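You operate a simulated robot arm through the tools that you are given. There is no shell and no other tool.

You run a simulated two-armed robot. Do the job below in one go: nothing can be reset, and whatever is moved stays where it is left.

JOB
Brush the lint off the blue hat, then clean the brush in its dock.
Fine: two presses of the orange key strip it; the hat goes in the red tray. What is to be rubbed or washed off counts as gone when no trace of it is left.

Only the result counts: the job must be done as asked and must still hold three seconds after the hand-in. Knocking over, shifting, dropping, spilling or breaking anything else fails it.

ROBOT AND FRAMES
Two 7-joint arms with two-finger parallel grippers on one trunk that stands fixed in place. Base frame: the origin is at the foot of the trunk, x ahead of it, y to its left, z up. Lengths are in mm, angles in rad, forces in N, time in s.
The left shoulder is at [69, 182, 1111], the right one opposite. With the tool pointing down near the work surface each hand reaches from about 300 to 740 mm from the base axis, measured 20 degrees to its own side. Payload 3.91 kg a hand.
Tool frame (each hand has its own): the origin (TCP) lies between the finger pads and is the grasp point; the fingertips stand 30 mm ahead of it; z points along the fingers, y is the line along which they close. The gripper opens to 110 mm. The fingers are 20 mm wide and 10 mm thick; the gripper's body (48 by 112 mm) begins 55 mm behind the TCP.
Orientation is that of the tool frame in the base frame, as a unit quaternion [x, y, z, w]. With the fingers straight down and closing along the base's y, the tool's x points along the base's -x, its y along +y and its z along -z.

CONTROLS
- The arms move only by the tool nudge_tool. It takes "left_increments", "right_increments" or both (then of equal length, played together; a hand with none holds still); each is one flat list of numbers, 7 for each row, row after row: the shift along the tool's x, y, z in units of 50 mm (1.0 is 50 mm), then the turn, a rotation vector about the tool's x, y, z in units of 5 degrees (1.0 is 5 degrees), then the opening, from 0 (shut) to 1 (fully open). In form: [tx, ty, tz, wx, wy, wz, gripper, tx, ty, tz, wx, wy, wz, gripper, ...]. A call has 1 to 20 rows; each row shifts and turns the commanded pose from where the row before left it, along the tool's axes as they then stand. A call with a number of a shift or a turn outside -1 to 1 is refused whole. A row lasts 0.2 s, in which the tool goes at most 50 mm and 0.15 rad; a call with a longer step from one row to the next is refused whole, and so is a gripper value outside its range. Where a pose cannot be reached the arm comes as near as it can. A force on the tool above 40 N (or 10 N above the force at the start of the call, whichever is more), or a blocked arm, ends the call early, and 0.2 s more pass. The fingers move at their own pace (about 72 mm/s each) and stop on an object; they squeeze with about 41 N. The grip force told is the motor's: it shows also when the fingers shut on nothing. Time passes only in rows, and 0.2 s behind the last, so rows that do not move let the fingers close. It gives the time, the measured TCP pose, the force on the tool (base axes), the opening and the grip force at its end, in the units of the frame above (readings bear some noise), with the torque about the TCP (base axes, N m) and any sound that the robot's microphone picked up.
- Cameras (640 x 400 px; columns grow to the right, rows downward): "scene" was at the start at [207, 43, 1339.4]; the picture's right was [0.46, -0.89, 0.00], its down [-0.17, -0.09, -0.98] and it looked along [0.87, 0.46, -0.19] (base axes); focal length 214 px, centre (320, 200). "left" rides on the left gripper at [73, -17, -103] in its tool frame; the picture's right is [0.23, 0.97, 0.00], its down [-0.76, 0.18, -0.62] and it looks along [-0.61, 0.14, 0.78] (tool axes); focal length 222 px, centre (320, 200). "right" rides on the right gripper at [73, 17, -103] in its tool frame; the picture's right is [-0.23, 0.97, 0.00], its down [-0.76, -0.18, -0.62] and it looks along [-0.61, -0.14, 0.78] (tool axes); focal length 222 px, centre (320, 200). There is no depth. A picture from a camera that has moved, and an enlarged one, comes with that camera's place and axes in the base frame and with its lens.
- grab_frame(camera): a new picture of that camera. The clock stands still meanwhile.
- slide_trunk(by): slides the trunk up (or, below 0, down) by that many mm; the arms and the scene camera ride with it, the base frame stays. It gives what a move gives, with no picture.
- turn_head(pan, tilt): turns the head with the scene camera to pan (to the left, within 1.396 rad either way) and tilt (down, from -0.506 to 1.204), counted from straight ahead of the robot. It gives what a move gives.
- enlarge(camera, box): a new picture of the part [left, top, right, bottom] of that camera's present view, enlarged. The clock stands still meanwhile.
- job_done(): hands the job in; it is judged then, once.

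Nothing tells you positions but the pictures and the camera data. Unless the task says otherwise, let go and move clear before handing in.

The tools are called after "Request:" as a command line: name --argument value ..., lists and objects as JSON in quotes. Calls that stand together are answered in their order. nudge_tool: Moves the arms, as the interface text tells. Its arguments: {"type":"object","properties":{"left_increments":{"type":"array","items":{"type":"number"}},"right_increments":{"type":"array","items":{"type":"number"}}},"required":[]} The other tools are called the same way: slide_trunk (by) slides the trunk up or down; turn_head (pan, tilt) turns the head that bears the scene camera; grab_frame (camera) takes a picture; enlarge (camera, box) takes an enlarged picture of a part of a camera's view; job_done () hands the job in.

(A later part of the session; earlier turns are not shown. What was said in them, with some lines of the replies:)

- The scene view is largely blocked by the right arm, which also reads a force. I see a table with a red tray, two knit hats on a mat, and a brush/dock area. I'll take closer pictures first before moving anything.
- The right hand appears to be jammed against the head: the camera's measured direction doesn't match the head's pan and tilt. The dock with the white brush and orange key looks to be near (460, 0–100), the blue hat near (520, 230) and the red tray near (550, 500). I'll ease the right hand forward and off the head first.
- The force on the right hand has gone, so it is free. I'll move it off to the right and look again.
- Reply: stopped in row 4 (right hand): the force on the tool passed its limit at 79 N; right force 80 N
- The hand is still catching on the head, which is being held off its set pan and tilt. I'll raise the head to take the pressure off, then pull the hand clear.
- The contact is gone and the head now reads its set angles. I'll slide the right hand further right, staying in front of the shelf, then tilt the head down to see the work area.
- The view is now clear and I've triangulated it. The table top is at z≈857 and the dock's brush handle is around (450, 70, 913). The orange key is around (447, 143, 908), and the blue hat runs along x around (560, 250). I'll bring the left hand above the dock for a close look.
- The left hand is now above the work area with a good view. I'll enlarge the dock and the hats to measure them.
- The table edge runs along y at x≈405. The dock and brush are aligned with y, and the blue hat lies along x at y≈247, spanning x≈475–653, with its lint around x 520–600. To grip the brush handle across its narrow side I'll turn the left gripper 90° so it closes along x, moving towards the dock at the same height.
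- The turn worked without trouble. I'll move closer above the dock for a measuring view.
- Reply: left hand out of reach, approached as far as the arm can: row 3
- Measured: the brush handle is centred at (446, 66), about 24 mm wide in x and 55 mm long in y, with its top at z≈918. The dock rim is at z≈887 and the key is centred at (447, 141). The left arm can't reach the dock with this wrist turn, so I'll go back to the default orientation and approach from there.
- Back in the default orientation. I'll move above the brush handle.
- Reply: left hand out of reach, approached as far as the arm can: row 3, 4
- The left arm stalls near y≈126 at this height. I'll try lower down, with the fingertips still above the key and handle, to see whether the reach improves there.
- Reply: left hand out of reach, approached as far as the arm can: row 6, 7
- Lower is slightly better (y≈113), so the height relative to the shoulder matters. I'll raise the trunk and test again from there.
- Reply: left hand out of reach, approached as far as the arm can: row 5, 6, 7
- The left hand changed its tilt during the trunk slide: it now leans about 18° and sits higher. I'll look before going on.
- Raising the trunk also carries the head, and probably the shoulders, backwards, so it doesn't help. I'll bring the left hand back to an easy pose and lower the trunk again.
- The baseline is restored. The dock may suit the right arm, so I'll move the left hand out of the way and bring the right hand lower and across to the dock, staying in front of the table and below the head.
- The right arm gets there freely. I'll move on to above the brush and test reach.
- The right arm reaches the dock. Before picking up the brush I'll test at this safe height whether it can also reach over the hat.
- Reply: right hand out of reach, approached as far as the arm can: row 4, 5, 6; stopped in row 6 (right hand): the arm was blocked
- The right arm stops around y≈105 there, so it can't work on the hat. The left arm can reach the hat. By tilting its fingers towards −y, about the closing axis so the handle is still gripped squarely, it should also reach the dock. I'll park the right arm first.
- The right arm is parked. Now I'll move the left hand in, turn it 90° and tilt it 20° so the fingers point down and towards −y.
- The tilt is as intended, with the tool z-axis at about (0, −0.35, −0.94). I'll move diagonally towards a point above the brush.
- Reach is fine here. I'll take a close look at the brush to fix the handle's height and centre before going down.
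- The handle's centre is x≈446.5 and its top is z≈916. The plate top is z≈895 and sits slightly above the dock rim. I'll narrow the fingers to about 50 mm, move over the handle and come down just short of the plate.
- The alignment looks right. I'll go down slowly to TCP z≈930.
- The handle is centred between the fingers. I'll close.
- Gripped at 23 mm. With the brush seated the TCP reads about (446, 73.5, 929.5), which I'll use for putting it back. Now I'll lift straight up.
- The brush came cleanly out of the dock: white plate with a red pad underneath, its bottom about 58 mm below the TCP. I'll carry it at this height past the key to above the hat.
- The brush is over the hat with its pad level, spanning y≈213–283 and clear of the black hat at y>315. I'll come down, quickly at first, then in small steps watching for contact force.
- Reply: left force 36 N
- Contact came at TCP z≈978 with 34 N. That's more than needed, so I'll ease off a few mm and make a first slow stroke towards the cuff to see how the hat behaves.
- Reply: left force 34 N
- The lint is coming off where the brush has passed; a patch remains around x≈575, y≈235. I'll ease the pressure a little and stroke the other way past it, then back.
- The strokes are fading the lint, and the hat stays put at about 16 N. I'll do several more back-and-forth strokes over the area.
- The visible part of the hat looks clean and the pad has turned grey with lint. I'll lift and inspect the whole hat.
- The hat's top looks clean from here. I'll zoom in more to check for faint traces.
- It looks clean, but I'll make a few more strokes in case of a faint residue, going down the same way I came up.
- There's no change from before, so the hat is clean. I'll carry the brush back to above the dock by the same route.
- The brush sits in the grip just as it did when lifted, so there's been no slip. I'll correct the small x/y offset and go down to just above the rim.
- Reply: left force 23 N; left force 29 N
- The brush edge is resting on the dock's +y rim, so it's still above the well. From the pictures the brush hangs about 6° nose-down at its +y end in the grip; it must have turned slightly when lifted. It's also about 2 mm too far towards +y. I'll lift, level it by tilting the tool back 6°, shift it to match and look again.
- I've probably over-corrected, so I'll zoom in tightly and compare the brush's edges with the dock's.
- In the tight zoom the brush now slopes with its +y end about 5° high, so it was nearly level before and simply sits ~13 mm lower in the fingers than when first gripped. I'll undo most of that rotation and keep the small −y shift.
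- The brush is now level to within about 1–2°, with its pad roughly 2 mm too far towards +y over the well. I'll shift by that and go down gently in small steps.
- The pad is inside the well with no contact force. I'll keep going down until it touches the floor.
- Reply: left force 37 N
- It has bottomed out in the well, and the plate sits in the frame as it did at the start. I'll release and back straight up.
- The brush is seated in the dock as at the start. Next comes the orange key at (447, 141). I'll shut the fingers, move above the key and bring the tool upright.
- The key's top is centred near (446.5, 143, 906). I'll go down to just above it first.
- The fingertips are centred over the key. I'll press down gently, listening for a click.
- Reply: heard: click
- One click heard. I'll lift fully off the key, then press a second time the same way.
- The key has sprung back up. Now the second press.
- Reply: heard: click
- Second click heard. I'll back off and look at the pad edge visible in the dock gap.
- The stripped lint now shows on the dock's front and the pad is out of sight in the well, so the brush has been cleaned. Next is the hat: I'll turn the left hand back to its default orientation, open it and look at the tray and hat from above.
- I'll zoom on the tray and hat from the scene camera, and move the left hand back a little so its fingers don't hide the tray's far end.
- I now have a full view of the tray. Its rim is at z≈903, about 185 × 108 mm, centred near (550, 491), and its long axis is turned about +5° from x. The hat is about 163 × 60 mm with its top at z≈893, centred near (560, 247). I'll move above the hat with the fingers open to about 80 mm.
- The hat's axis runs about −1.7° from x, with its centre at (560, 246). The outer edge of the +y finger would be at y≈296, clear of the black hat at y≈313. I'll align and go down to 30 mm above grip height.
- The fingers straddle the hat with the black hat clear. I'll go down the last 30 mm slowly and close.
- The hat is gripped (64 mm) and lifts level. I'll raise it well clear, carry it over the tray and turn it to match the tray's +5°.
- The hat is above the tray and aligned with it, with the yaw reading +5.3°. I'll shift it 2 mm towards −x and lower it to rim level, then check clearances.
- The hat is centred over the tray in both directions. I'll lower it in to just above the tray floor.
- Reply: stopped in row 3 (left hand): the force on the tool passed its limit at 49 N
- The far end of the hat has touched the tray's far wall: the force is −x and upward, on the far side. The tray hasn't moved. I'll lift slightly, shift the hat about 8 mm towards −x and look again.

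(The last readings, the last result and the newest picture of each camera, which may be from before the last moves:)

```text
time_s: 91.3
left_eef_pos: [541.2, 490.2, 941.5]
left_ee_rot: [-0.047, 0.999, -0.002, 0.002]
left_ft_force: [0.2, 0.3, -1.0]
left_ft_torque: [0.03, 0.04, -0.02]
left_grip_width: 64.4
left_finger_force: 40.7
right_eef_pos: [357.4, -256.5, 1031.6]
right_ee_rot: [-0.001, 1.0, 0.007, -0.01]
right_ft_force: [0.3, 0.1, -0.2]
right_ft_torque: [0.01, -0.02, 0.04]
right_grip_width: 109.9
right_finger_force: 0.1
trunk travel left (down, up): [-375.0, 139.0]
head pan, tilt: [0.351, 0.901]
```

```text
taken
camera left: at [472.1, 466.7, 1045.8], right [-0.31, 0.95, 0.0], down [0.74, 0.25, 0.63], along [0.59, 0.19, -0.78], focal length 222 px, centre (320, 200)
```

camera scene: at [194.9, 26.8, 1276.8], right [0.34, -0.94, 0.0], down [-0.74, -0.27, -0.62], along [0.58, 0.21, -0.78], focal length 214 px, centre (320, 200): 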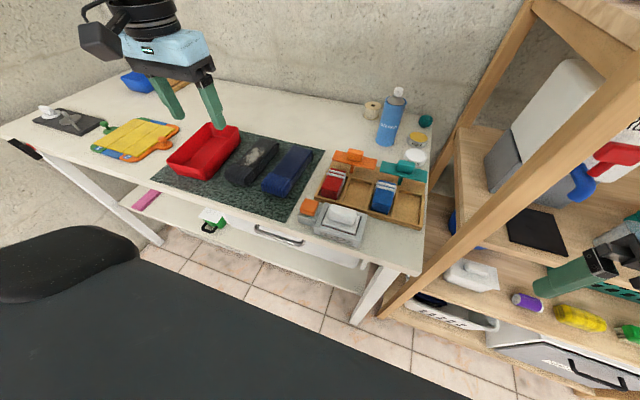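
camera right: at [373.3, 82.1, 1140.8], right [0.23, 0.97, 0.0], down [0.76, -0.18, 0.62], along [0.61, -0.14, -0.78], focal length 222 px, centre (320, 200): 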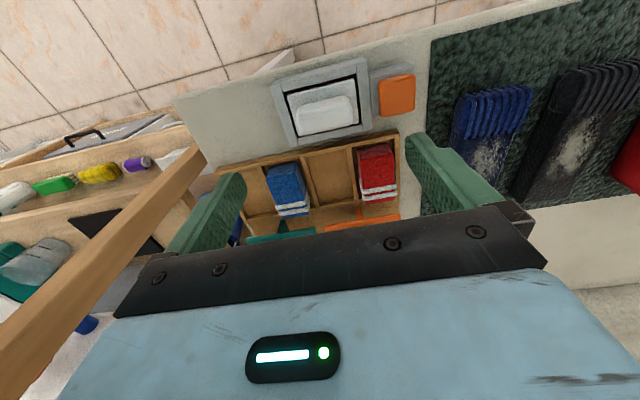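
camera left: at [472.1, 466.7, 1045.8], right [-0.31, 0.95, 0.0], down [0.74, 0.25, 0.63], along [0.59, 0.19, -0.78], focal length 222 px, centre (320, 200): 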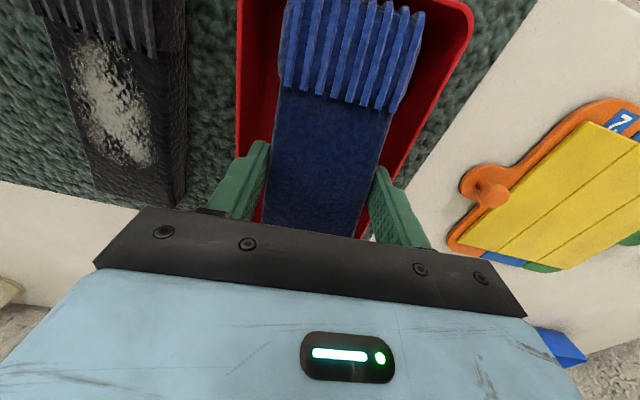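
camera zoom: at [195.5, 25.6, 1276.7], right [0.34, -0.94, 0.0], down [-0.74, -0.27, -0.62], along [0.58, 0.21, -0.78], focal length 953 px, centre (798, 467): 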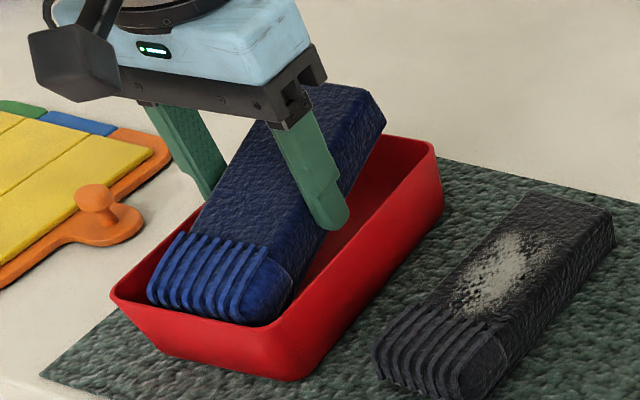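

The hat has pivoted in the grip: its near end is inside the tray and its far end is up, roughly 15–20°. I'll raise it slightly and pitch the hand to level the hat.

Request:
nudge_tool --left_increments '[0, 0, -0.35, 0, 0, 0, 0, 0, 0, 0, 0, 1, 0, 0, 0, 0, 0, 0, 1, 0, 0, 0, 0, 0, 0, 1, 0, 0, 0, 0, 0, 0, 0, 0, 0]'

Request:
enlarge --camera "scene" --box '[160, 85, 265, 185]'

Request:
grab_frame --camera "left"

```text
time_s: 92.5
left_eef_pos: [541.2, 491.1, 959.4]
left_ee_rot: [-0.044, 0.991, -0.007, -0.128]
left_ft_force: [-0.4, -0.5, -1.2]
left_ft_torque: [0.0, -0.05, 0.01]
left_grip_width: 64.7
left_finger_force: 40.8
right_eef_pos: [356.7, -257.3, 1031.2]
right_ee_rot: [-0.002, 1.0, 0.009, -0.011]
right_ft_force: [0.5, 0.4, 0.8]
right_ft_torque: [-0.01, 0.02, 0.01]
right_grip_width: 109.7
right_finger_force: 0.0
trunk travel left (down, up): [-375.0, 139.0]
head pan, tilt: [0.351, 0.901]
```

```text
4.00 times, centred on (212, 135) of scene
camera zoom: at [195.0, 25.9, 1276.8], right [0.34, -0.94, 0.0], down [-0.74, -0.27, -0.62], along [0.58, 0.21, -0.78], focal length 858 px, centre (750, 460)
```

zoom: 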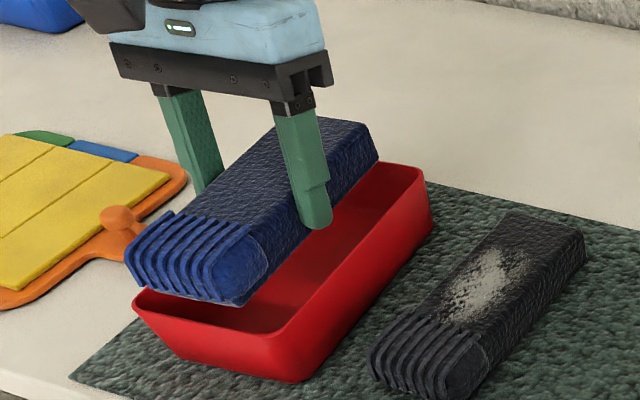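

```text
taken
camera left: at [500.8, 468.8, 1078.8], right [-0.31, 0.95, 0.05], down [0.88, 0.26, 0.41], along [0.37, 0.17, -0.91], focal length 222 px, centre (320, 200)
```

left: 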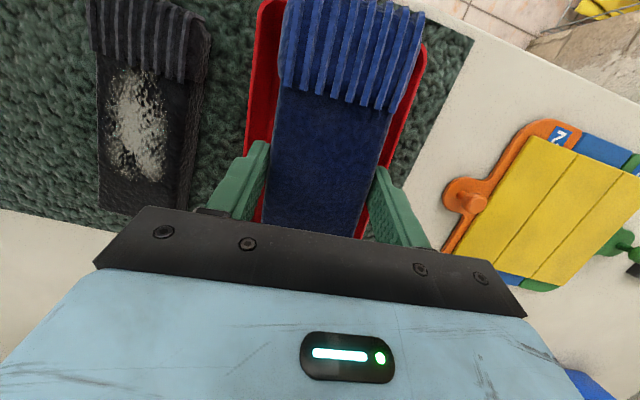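

The hat is level again. Rechecking the tray geometry, the rim is nearer z≈912 and the tray's centre is about (543–548, 490), so the fit lengthwise is snug. The hat now lines up lengthwise and needs about 3 mm more in +y. I'll lower it gently, straight down.

Request:
nudge_tool --left_increments '[-0.005, 0.06, 0, 0, 0, 0, 0, -0.051, 0, 0.194, 0, 0, 0, 0, -0.051, 0, 0.194, 0, 0, 0, 0, -0.025, 0, 0.097, 0, 0, 0, 0]'

Request:
enlarge --camera "scene" --box '[160, 85, 265, 185]'

Request:
grab_frame --camera "left"

```text
time_s: 93.5
left_eef_pos: [540.4, 492.4, 934.8]
left_ee_rot: [-0.046, 0.991, -0.008, -0.129]
left_ft_force: [0.6, 0.6, -1.0]
left_ft_torque: [-0.03, 0.03, 0.0]
left_grip_width: 64.2
left_finger_force: 40.7
right_eef_pos: [356.4, -256.7, 1032.7]
right_ee_rot: [-0.002, 1.0, 0.008, -0.01]
right_ft_force: [-0.2, 0.1, 0.0]
right_ft_torque: [-0.04, -0.01, 0.02]
right_grip_width: 110.1
right_finger_force: 0.1
trunk travel left (down, up): [-375.0, 139.0]
head pan, tilt: [0.351, 0.901]
```

```text
4.00 times, centred on (212, 135) of scene
camera zoom: at [195.5, 25.8, 1276.7], right [0.34, -0.94, 0.0], down [-0.74, -0.27, -0.62], along [0.58, 0.21, -0.78], focal length 858 px, centre (750, 460)
```

zoom: 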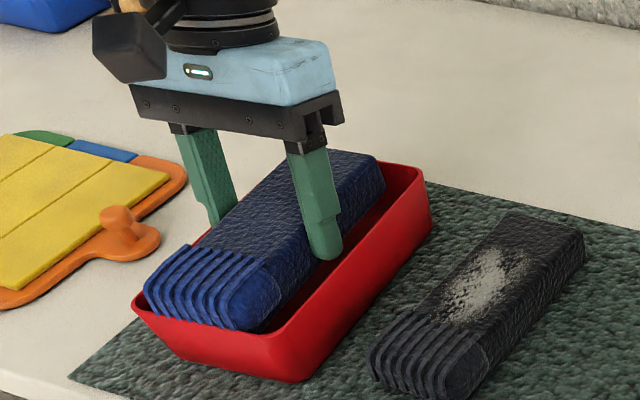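

```text
taken
camera left: at [500.3, 471.4, 1053.5], right [-0.31, 0.95, 0.05], down [0.88, 0.26, 0.41], along [0.37, 0.17, -0.91], focal length 222 px, centre (320, 200)
```

left: 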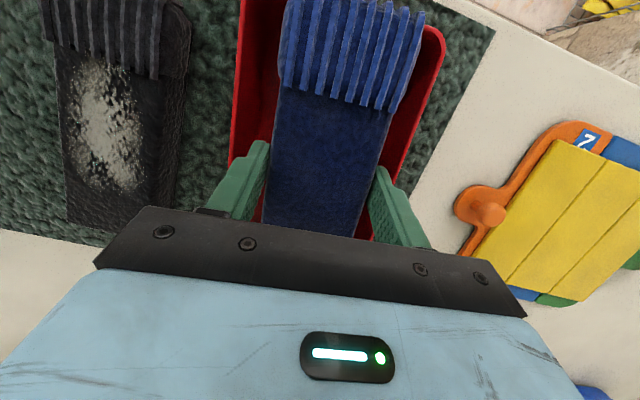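

No contact yet, and the near end is inside the rim. I'll continue down in small steps.

Request:
nudge_tool --left_increments '[-0.041, 0, 0.155, 0, 0, 0, 0, -0.041, 0, 0.155, 0, 0, 0, 0]'

Request:
enlarge --camera "scene" --box '[160, 85, 265, 185]'

```text
time_s: 94.1
left_eef_pos: [540.4, 492.7, 917.3]
left_ee_rot: [-0.045, 0.991, -0.008, -0.128]
left_ft_force: [1.2, -0.4, -0.2]
left_ft_torque: [0.01, 0.02, -0.05]
left_grip_width: 64.7
left_finger_force: 40.7
right_eef_pos: [356.8, -257.4, 1031.9]
right_ee_rot: [-0.002, 1.0, 0.008, -0.011]
right_ft_force: [0.6, -0.2, -0.4]
right_ft_torque: [0.05, -0.03, -0.02]
right_grip_width: 109.9
right_finger_force: 0.0
trunk travel left (down, up): [-375.0, 139.0]
head pan, tilt: [0.351, 0.901]
```

```text
4.00 times, centred on (212, 135) of scene
camera zoom: at [195.7, 25.8, 1276.7], right [0.34, -0.94, 0.0], down [-0.74, -0.27, -0.62], along [0.58, 0.21, -0.78], focal length 858 px, centre (750, 460)
```

zoom: 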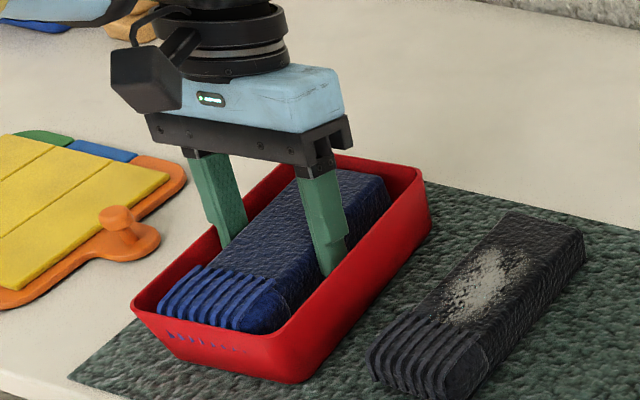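

The ribbed cuff just pokes into the tray's near wall, while there's still a gap at the far end. I'll shift the hat 5 mm towards +x before going lower.

Request:
nudge_tool --left_increments '[-0.048, -0.005, -0.012, 0, 0, 0, 0, -0.048, -0.005, -0.012, 0, 0, 0, 0, 0, 0, 0, 0, 0, 0, 0]'

Request:
enlarge --camera "scene" --box '[160, 85, 265, 185]'

Request:
grab_frame --camera "left"

```text
time_s: 94.9
left_eef_pos: [545.7, 492.6, 918.7]
left_ee_rot: [-0.045, 0.991, -0.008, -0.128]
left_ft_force: [0.4, -0.4, -0.8]
left_ft_torque: [-0.01, -0.02, -0.01]
left_grip_width: 64.4
left_finger_force: 40.9
right_eef_pos: [357.3, -257.1, 1030.8]
right_ee_rot: [-0.001, 1.0, 0.008, -0.011]
right_ft_force: [0.3, 0.2, 0.1]
right_ft_torque: [-0.01, 0.01, 0.01]
right_grip_width: 110.2
right_finger_force: 0.0
trunk travel left (down, up): [-375.0, 139.0]
head pan, tilt: [0.351, 0.901]
```

```text
4.00 times, centred on (212, 135) of scene
camera zoom: at [195.4, 25.8, 1276.7], right [0.34, -0.94, 0.0], down [-0.74, -0.27, -0.62], along [0.58, 0.21, -0.78], focal length 858 px, centre (750, 460)
```

zoom: 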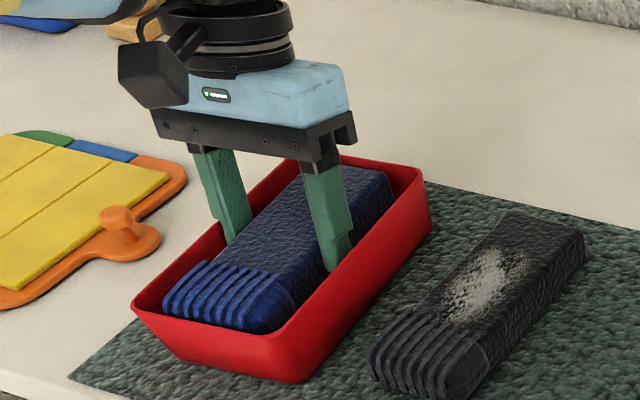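

```text
taken
camera left: at [504.9, 472.1, 1037.1], right [-0.31, 0.95, 0.05], down [0.88, 0.26, 0.41], along [0.37, 0.17, -0.91], focal length 222 px, centre (320, 200)
```

left: 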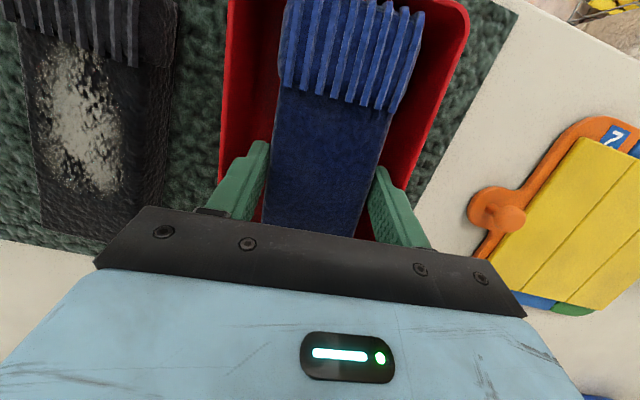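

Clear now. I'll lower it the rest of the way until it touches the floor.

Request:
nudge_tool --left_increments '[-0.0254, 0, 0.097, 0, 0, 0, 0, -0.0254, 0, 0.097, 0, 0, 0, 0]'

Request:
enlarge --camera "scene" --box '[160, 85, 265, 185]'

```text
time_s: 95.5
left_eef_pos: [545.4, 493.5, 907.8]
left_ee_rot: [-0.045, 0.991, -0.007, -0.129]
left_ft_force: [0.2, -0.9, -1.5]
left_ft_torque: [0.01, -0.01, 0.0]
left_grip_width: 64.3
left_finger_force: 40.9
right_eef_pos: [356.7, -257.5, 1031.4]
right_ee_rot: [-0.001, 1.0, 0.008, -0.01]
right_ft_force: [-0.1, 0.7, -0.6]
right_ft_torque: [0.05, 0.0, -0.01]
right_grip_width: 110.0
right_finger_force: 0.0
trunk travel left (down, up): [-375.0, 139.0]
head pan, tilt: [0.351, 0.901]
```

```text
4.00 times, centred on (212, 135) of scene
camera zoom: at [195.5, 25.8, 1276.7], right [0.34, -0.94, 0.0], down [-0.74, -0.27, -0.62], along [0.58, 0.21, -0.78], focal length 858 px, centre (750, 460)
```

zoom: 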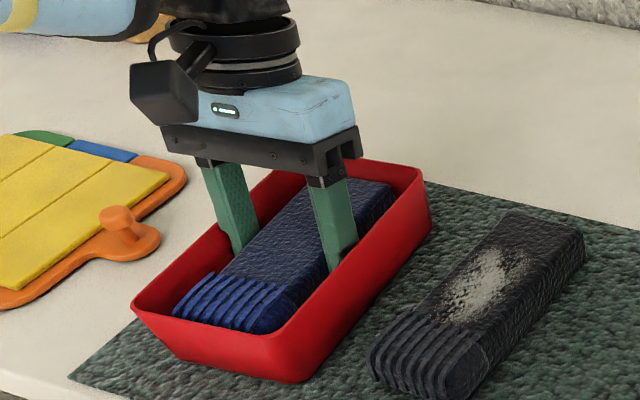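

Request:
nudge_tool --left_increments '[-0.02, 0, 0.078, 0, 0, 0, 0, -0.0, 0, 0.0, 0, 0, 0, 0]'

```text
time_s: 96.1
left_eef_pos: [546.4, 493.4, 903.0]
left_ee_rot: [-0.045, 0.991, -0.008, -0.129]
left_ft_force: [0.0, -0.6, -1.2]
left_ft_torque: [0.02, -0.02, -0.02]
left_grip_width: 64.4
left_finger_force: 40.8
right_eef_pos: [357.1, -257.7, 1031.8]
right_ee_rot: [-0.002, 1.0, 0.008, -0.01]
right_ft_force: [0.1, 0.4, -0.2]
right_ft_torque: [-0.01, -0.03, 0.03]
right_grip_width: 110.0
right_finger_force: 0.1
trunk travel left (down, up): [-375.0, 139.0]
head pan, tilt: [0.351, 0.901]
```

Still no contact. I'll take two small steps further and check the force.

Request:
nudge_tool --left_increments '[-0.0152, 0, 0.058, 0, 0, 0, 0, 0, 0, 0, 0, 0, 0, 0]'

Request:
enlarge --camera "scene" --box '[160, 85, 265, 185]'

Request:
grab_frame --camera "left"

```text
time_s: 96.7
left_eef_pos: [545.8, 493.0, 902.0]
left_ee_rot: [-0.046, 0.991, -0.007, -0.128]
left_ft_force: [0.3, 0.8, 5.8]
left_ft_torque: [0.2, 0.65, -0.07]
left_grip_width: 64.5
left_finger_force: 40.5
right_eef_pos: [356.6, -257.3, 1032.1]
right_ee_rot: [-0.002, 1.0, 0.008, -0.011]
right_ft_force: [0.4, 0.5, 0.0]
right_ft_torque: [0.0, 0.0, -0.02]
right_grip_width: 110.0
right_finger_force: 0.2
trunk travel left (down, up): [-375.0, 139.0]
head pan, tilt: [0.351, 0.901]
```

```text
4.00 times, centred on (212, 135) of scene
camera zoom: at [195.1, 25.4, 1276.9], right [0.34, -0.94, 0.0], down [-0.74, -0.27, -0.62], along [0.58, 0.21, -0.78], focal length 858 px, centre (750, 460)
```

zoom: 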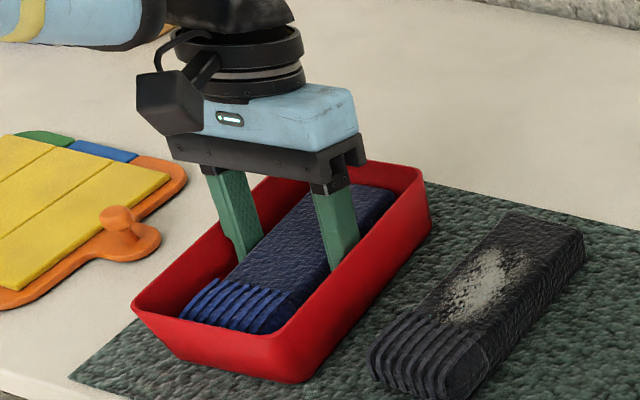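

```text
taken
camera left: at [505.1, 471.6, 1021.7], right [-0.31, 0.95, 0.05], down [0.88, 0.26, 0.41], along [0.37, 0.17, -0.91], focal length 222 px, centre (320, 200)
```

left: 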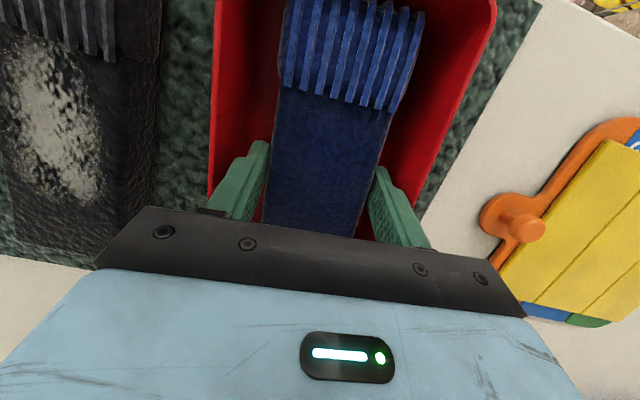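

The near end touches the tray floor at about 6 N and the hat lies nearly flat. I'll open the fingers just a few mm so they don't press the tray's walls, and rise straight up.

Request:
nudge_tool --left_increments '[0, 0, 0, 0, 0, 0, 0.62, 0, 0, 0, 0, 0, 0, 0.63, 0, 0, 0, 0, 0, 0, 0.64, 0, 0, 0, 0, 0, 0, 0.64]'

Request:
grab_frame --camera "left"

Request:
enlarge --camera "scene" --box '[160, 85, 265, 185]'

```text
time_s: 97.7
left_eef_pos: [544.7, 492.5, 901.8]
left_ee_rot: [-0.045, 0.991, -0.007, -0.128]
left_ft_force: [0.2, -0.2, -0.9]
left_ft_torque: [0.01, -0.03, -0.04]
left_grip_width: 69.8
left_finger_force: 0.1
right_eef_pos: [357.9, -257.0, 1032.5]
right_ee_rot: [-0.002, 1.0, 0.008, -0.011]
right_ft_force: [-0.4, -0.4, 0.0]
right_ft_torque: [0.01, -0.01, -0.03]
right_grip_width: 110.1
right_finger_force: 0.1
trunk travel left (down, up): [-375.0, 139.0]
head pan, tilt: [0.351, 0.901]
```

```text
taken
camera left: at [505.2, 471.8, 1020.8], right [-0.31, 0.95, 0.05], down [0.88, 0.26, 0.41], along [0.37, 0.17, -0.91], focal length 222 px, centre (320, 200)
```

left: 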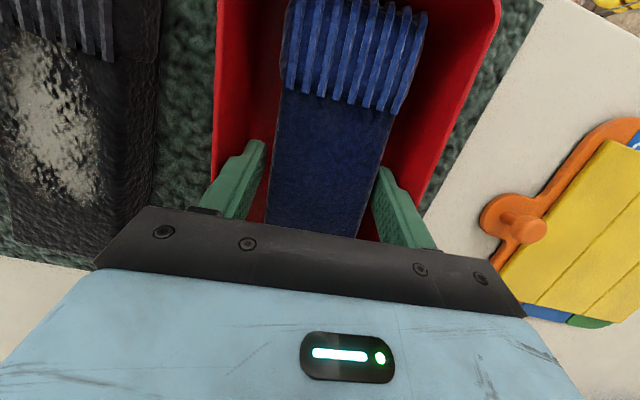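

```text
4.00 times, centred on (212, 135) of scene
camera zoom: at [195.4, 25.7, 1276.7], right [0.34, -0.94, 0.0], down [-0.74, -0.27, -0.62], along [0.58, 0.21, -0.78], focal length 858 px, centre (750, 460)
```

zoom: 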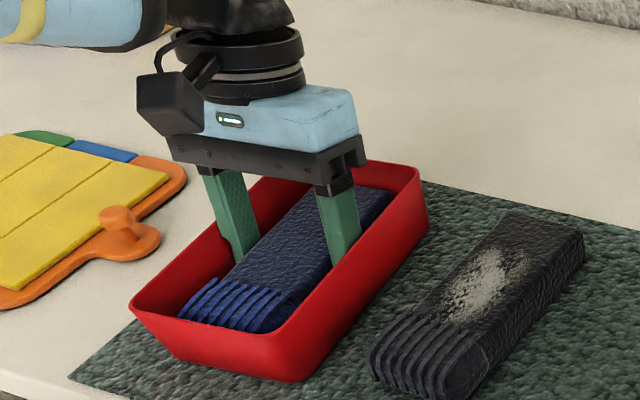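

Released. The tray looks about 2 mm off from before, so I'll ease the opening in slightly and rise straight up.

Request:
nudge_tool --left_increments '[0, 0, 0, 0, 0, 0, 0.62, 0.0254, 0, -0.097, 0, 0, 0, 0.62, 0.051, 0, -0.194, 0, 0, 0, 0.62, 0.1, 0, -0.388, 0, 0, 0, 0.62, 0.2, 0, -0.77, 0, 0, 0, 0.62, 0.2, 0, -0.77, 0, 0, 0, 0.62]'

Request:
grab_frame --camera "left"

Request:
enlarge --camera "scene" --box '[155, 110, 325, 220]'

```text
time_s: 99.1
left_eef_pos: [546.4, 494.9, 1016.1]
left_ee_rot: [-0.046, 0.991, -0.008, -0.129]
left_ft_force: [-0.2, 0.5, 0.4]
left_ft_torque: [-0.01, -0.03, 0.01]
left_grip_width: 68.4
left_finger_force: 0.1
right_eef_pos: [356.4, -257.8, 1032.3]
right_ee_rot: [-0.001, 1.0, 0.008, -0.011]
right_ft_force: [-0.2, -0.1, -0.2]
right_ft_torque: [-0.02, -0.03, -0.01]
right_grip_width: 110.1
right_finger_force: 0.0
trunk travel left (down, up): [-375.0, 139.0]
head pan, tilt: [0.351, 0.901]
```

```text
taken
camera left: at [505.8, 473.8, 1136.2], right [-0.31, 0.95, 0.05], down [0.88, 0.26, 0.41], along [0.37, 0.17, -0.91], focal length 222 px, centre (320, 200)
```

left: 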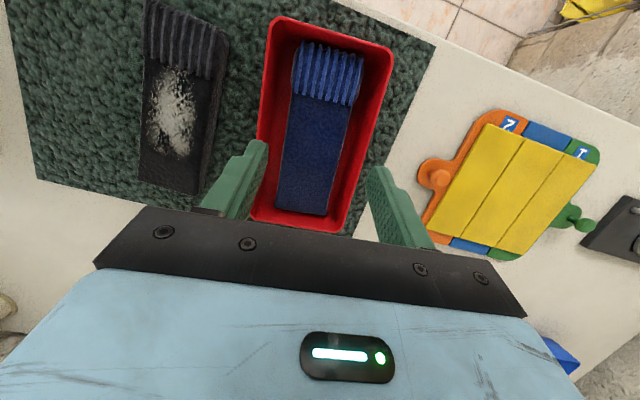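

```text
3.64 times, centred on (240, 165) of scene
camera zoom: at [195.0, 25.4, 1276.8], right [0.34, -0.94, 0.0], down [-0.74, -0.27, -0.62], along [0.58, 0.21, -0.78], focal length 780 px, centre (611, 327)
```

zoom: 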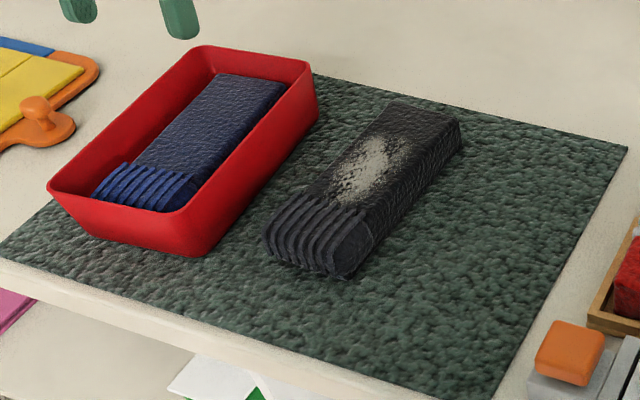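

The hat lies flat inside the tray. The black hat and key show the same small picture offset as the tray, so that was camera jitter and nothing else has moved. I'll back the left hand away and do a final close check.

Request:
nudge_tool --left_increments '[0.2, 0, -0.5, 0, -1, 0, 0.62, 0.4, 0, -0.5, 0, -1, 0, 0.62, 0.5, 0.1, -0.3, 0, -1, 0, 0.62, 0.5, 0.1, 0, 0, 0, 0, 0.62]'

Request:
grab_frame --camera "left"

Request:
enlarge --camera "left" --box '[220, 60, 400, 220]'

Request:
grab_frame --camera "scene"

Request:
enlarge --camera "scene" --box '[290, 185, 380, 250]'

Request:
enlarge --camera "scene" --box '[160, 115, 250, 185]'

```text
time_s: 100.1
left_eef_pos: [480.3, 497.5, 1086.3]
left_ee_rot: [-0.046, 0.999, -0.001, 0.002]
left_ft_force: [-0.4, 0.1, 0.1]
left_ft_torque: [-0.05, -0.03, 0.0]
left_grip_width: 68.0
left_finger_force: 0.1
right_eef_pos: [356.6, -256.1, 1031.6]
right_ee_rot: [-0.002, 1.0, 0.007, -0.011]
right_ft_force: [-0.1, 0.1, -0.1]
right_ft_torque: [-0.04, 0.01, -0.03]
right_grip_width: 110.1
right_finger_force: 0.0
trunk travel left (down, up): [-375.0, 139.0]
head pan, tilt: [0.351, 0.901]
```

```text
taken
camera left: at [409.2, 474.0, 1191.1], right [-0.32, 0.95, 0.0], down [0.74, 0.25, 0.63], along [0.59, 0.19, -0.78], focal length 222 px, centre (320, 200)
```

left: 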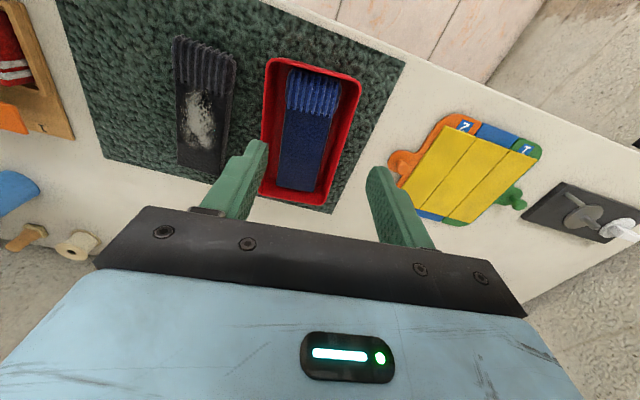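

```text
2.50 times, centred on (310, 140) of left
camera zoom: at [409.2, 474.0, 1191.1], right [-0.32, 0.95, 0.0], down [0.74, 0.25, 0.63], along [0.59, 0.19, -0.78], focal length 555 px, centre (345, 350)
```

zoom: 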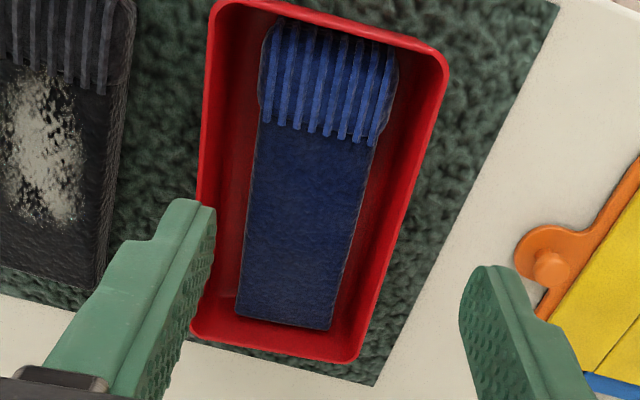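

```text
taken
camera scene: at [195.2, 26.0, 1276.7], right [0.34, -0.94, 0.0], down [-0.74, -0.27, -0.62], along [0.58, 0.21, -0.78], focal length 214 px, centre (320, 200)
```

scene: 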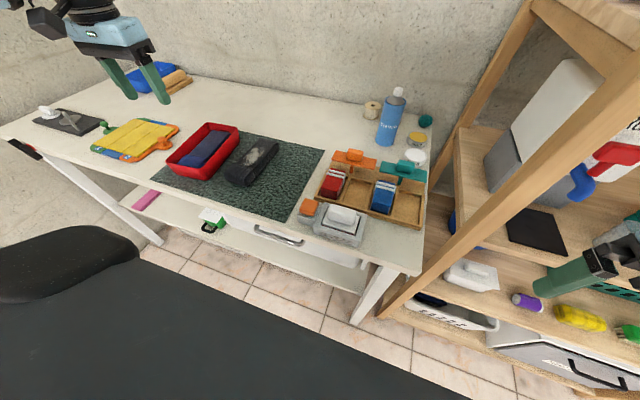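

```text
6.15 times, centred on (335, 218) of scene
camera zoom: at [195.2, 26.0, 1276.7], right [0.34, -0.94, 0.0], down [-0.74, -0.27, -0.62], along [0.58, 0.21, -0.78], focal length 1320 px, centre (228, 92)
```

zoom: 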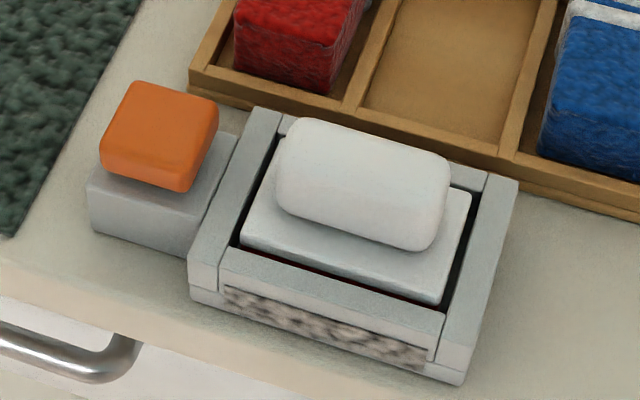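

```text
5.71 times, centred on (205, 150) of scene
camera zoom: at [195.2, 26.0, 1276.7], right [0.34, -0.94, 0.0], down [-0.74, -0.27, -0.62], along [0.58, 0.21, -0.78], focal length 1226 px, centre (977, 486)
```

zoom: 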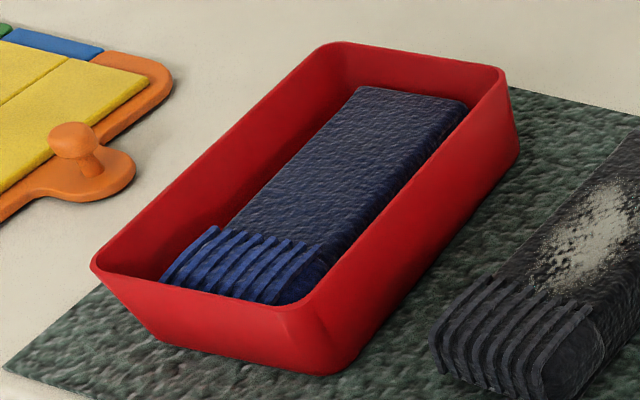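

The blue hat is clean and flat in the red tray. The brush is back in its dock with its lint stripped after two clicks of the orange key, and both hands are clear. I'll hand in.

Request:
job_done

```text
The job is handed in.
```

The job is handed in. The blue hat is brushed clean and lies flat in the red tray, and the brush is back in its dock.

- **Hat:** Repeated strokes took the lint off. Further strokes after that changed nothing, and the final close-up showed no trace left.
- **Brush:** I heard one click for each of the two presses of the orange key. The stripped lint now shows on the front of the dock. I didn't lift the brush out again to look at its pad.
- **Surroundings:** While being lowered, the hat caught the tray's far wall once (about 49 N). I levelled the hat, shifted it and set it down again. Before and after pictures show no movement of the tray, the black hat or anything else on the table.
- **Start:** The right hand was jammed against the head when I took over. I freed it and parked it to the right, and it held clear there until the hand-in.
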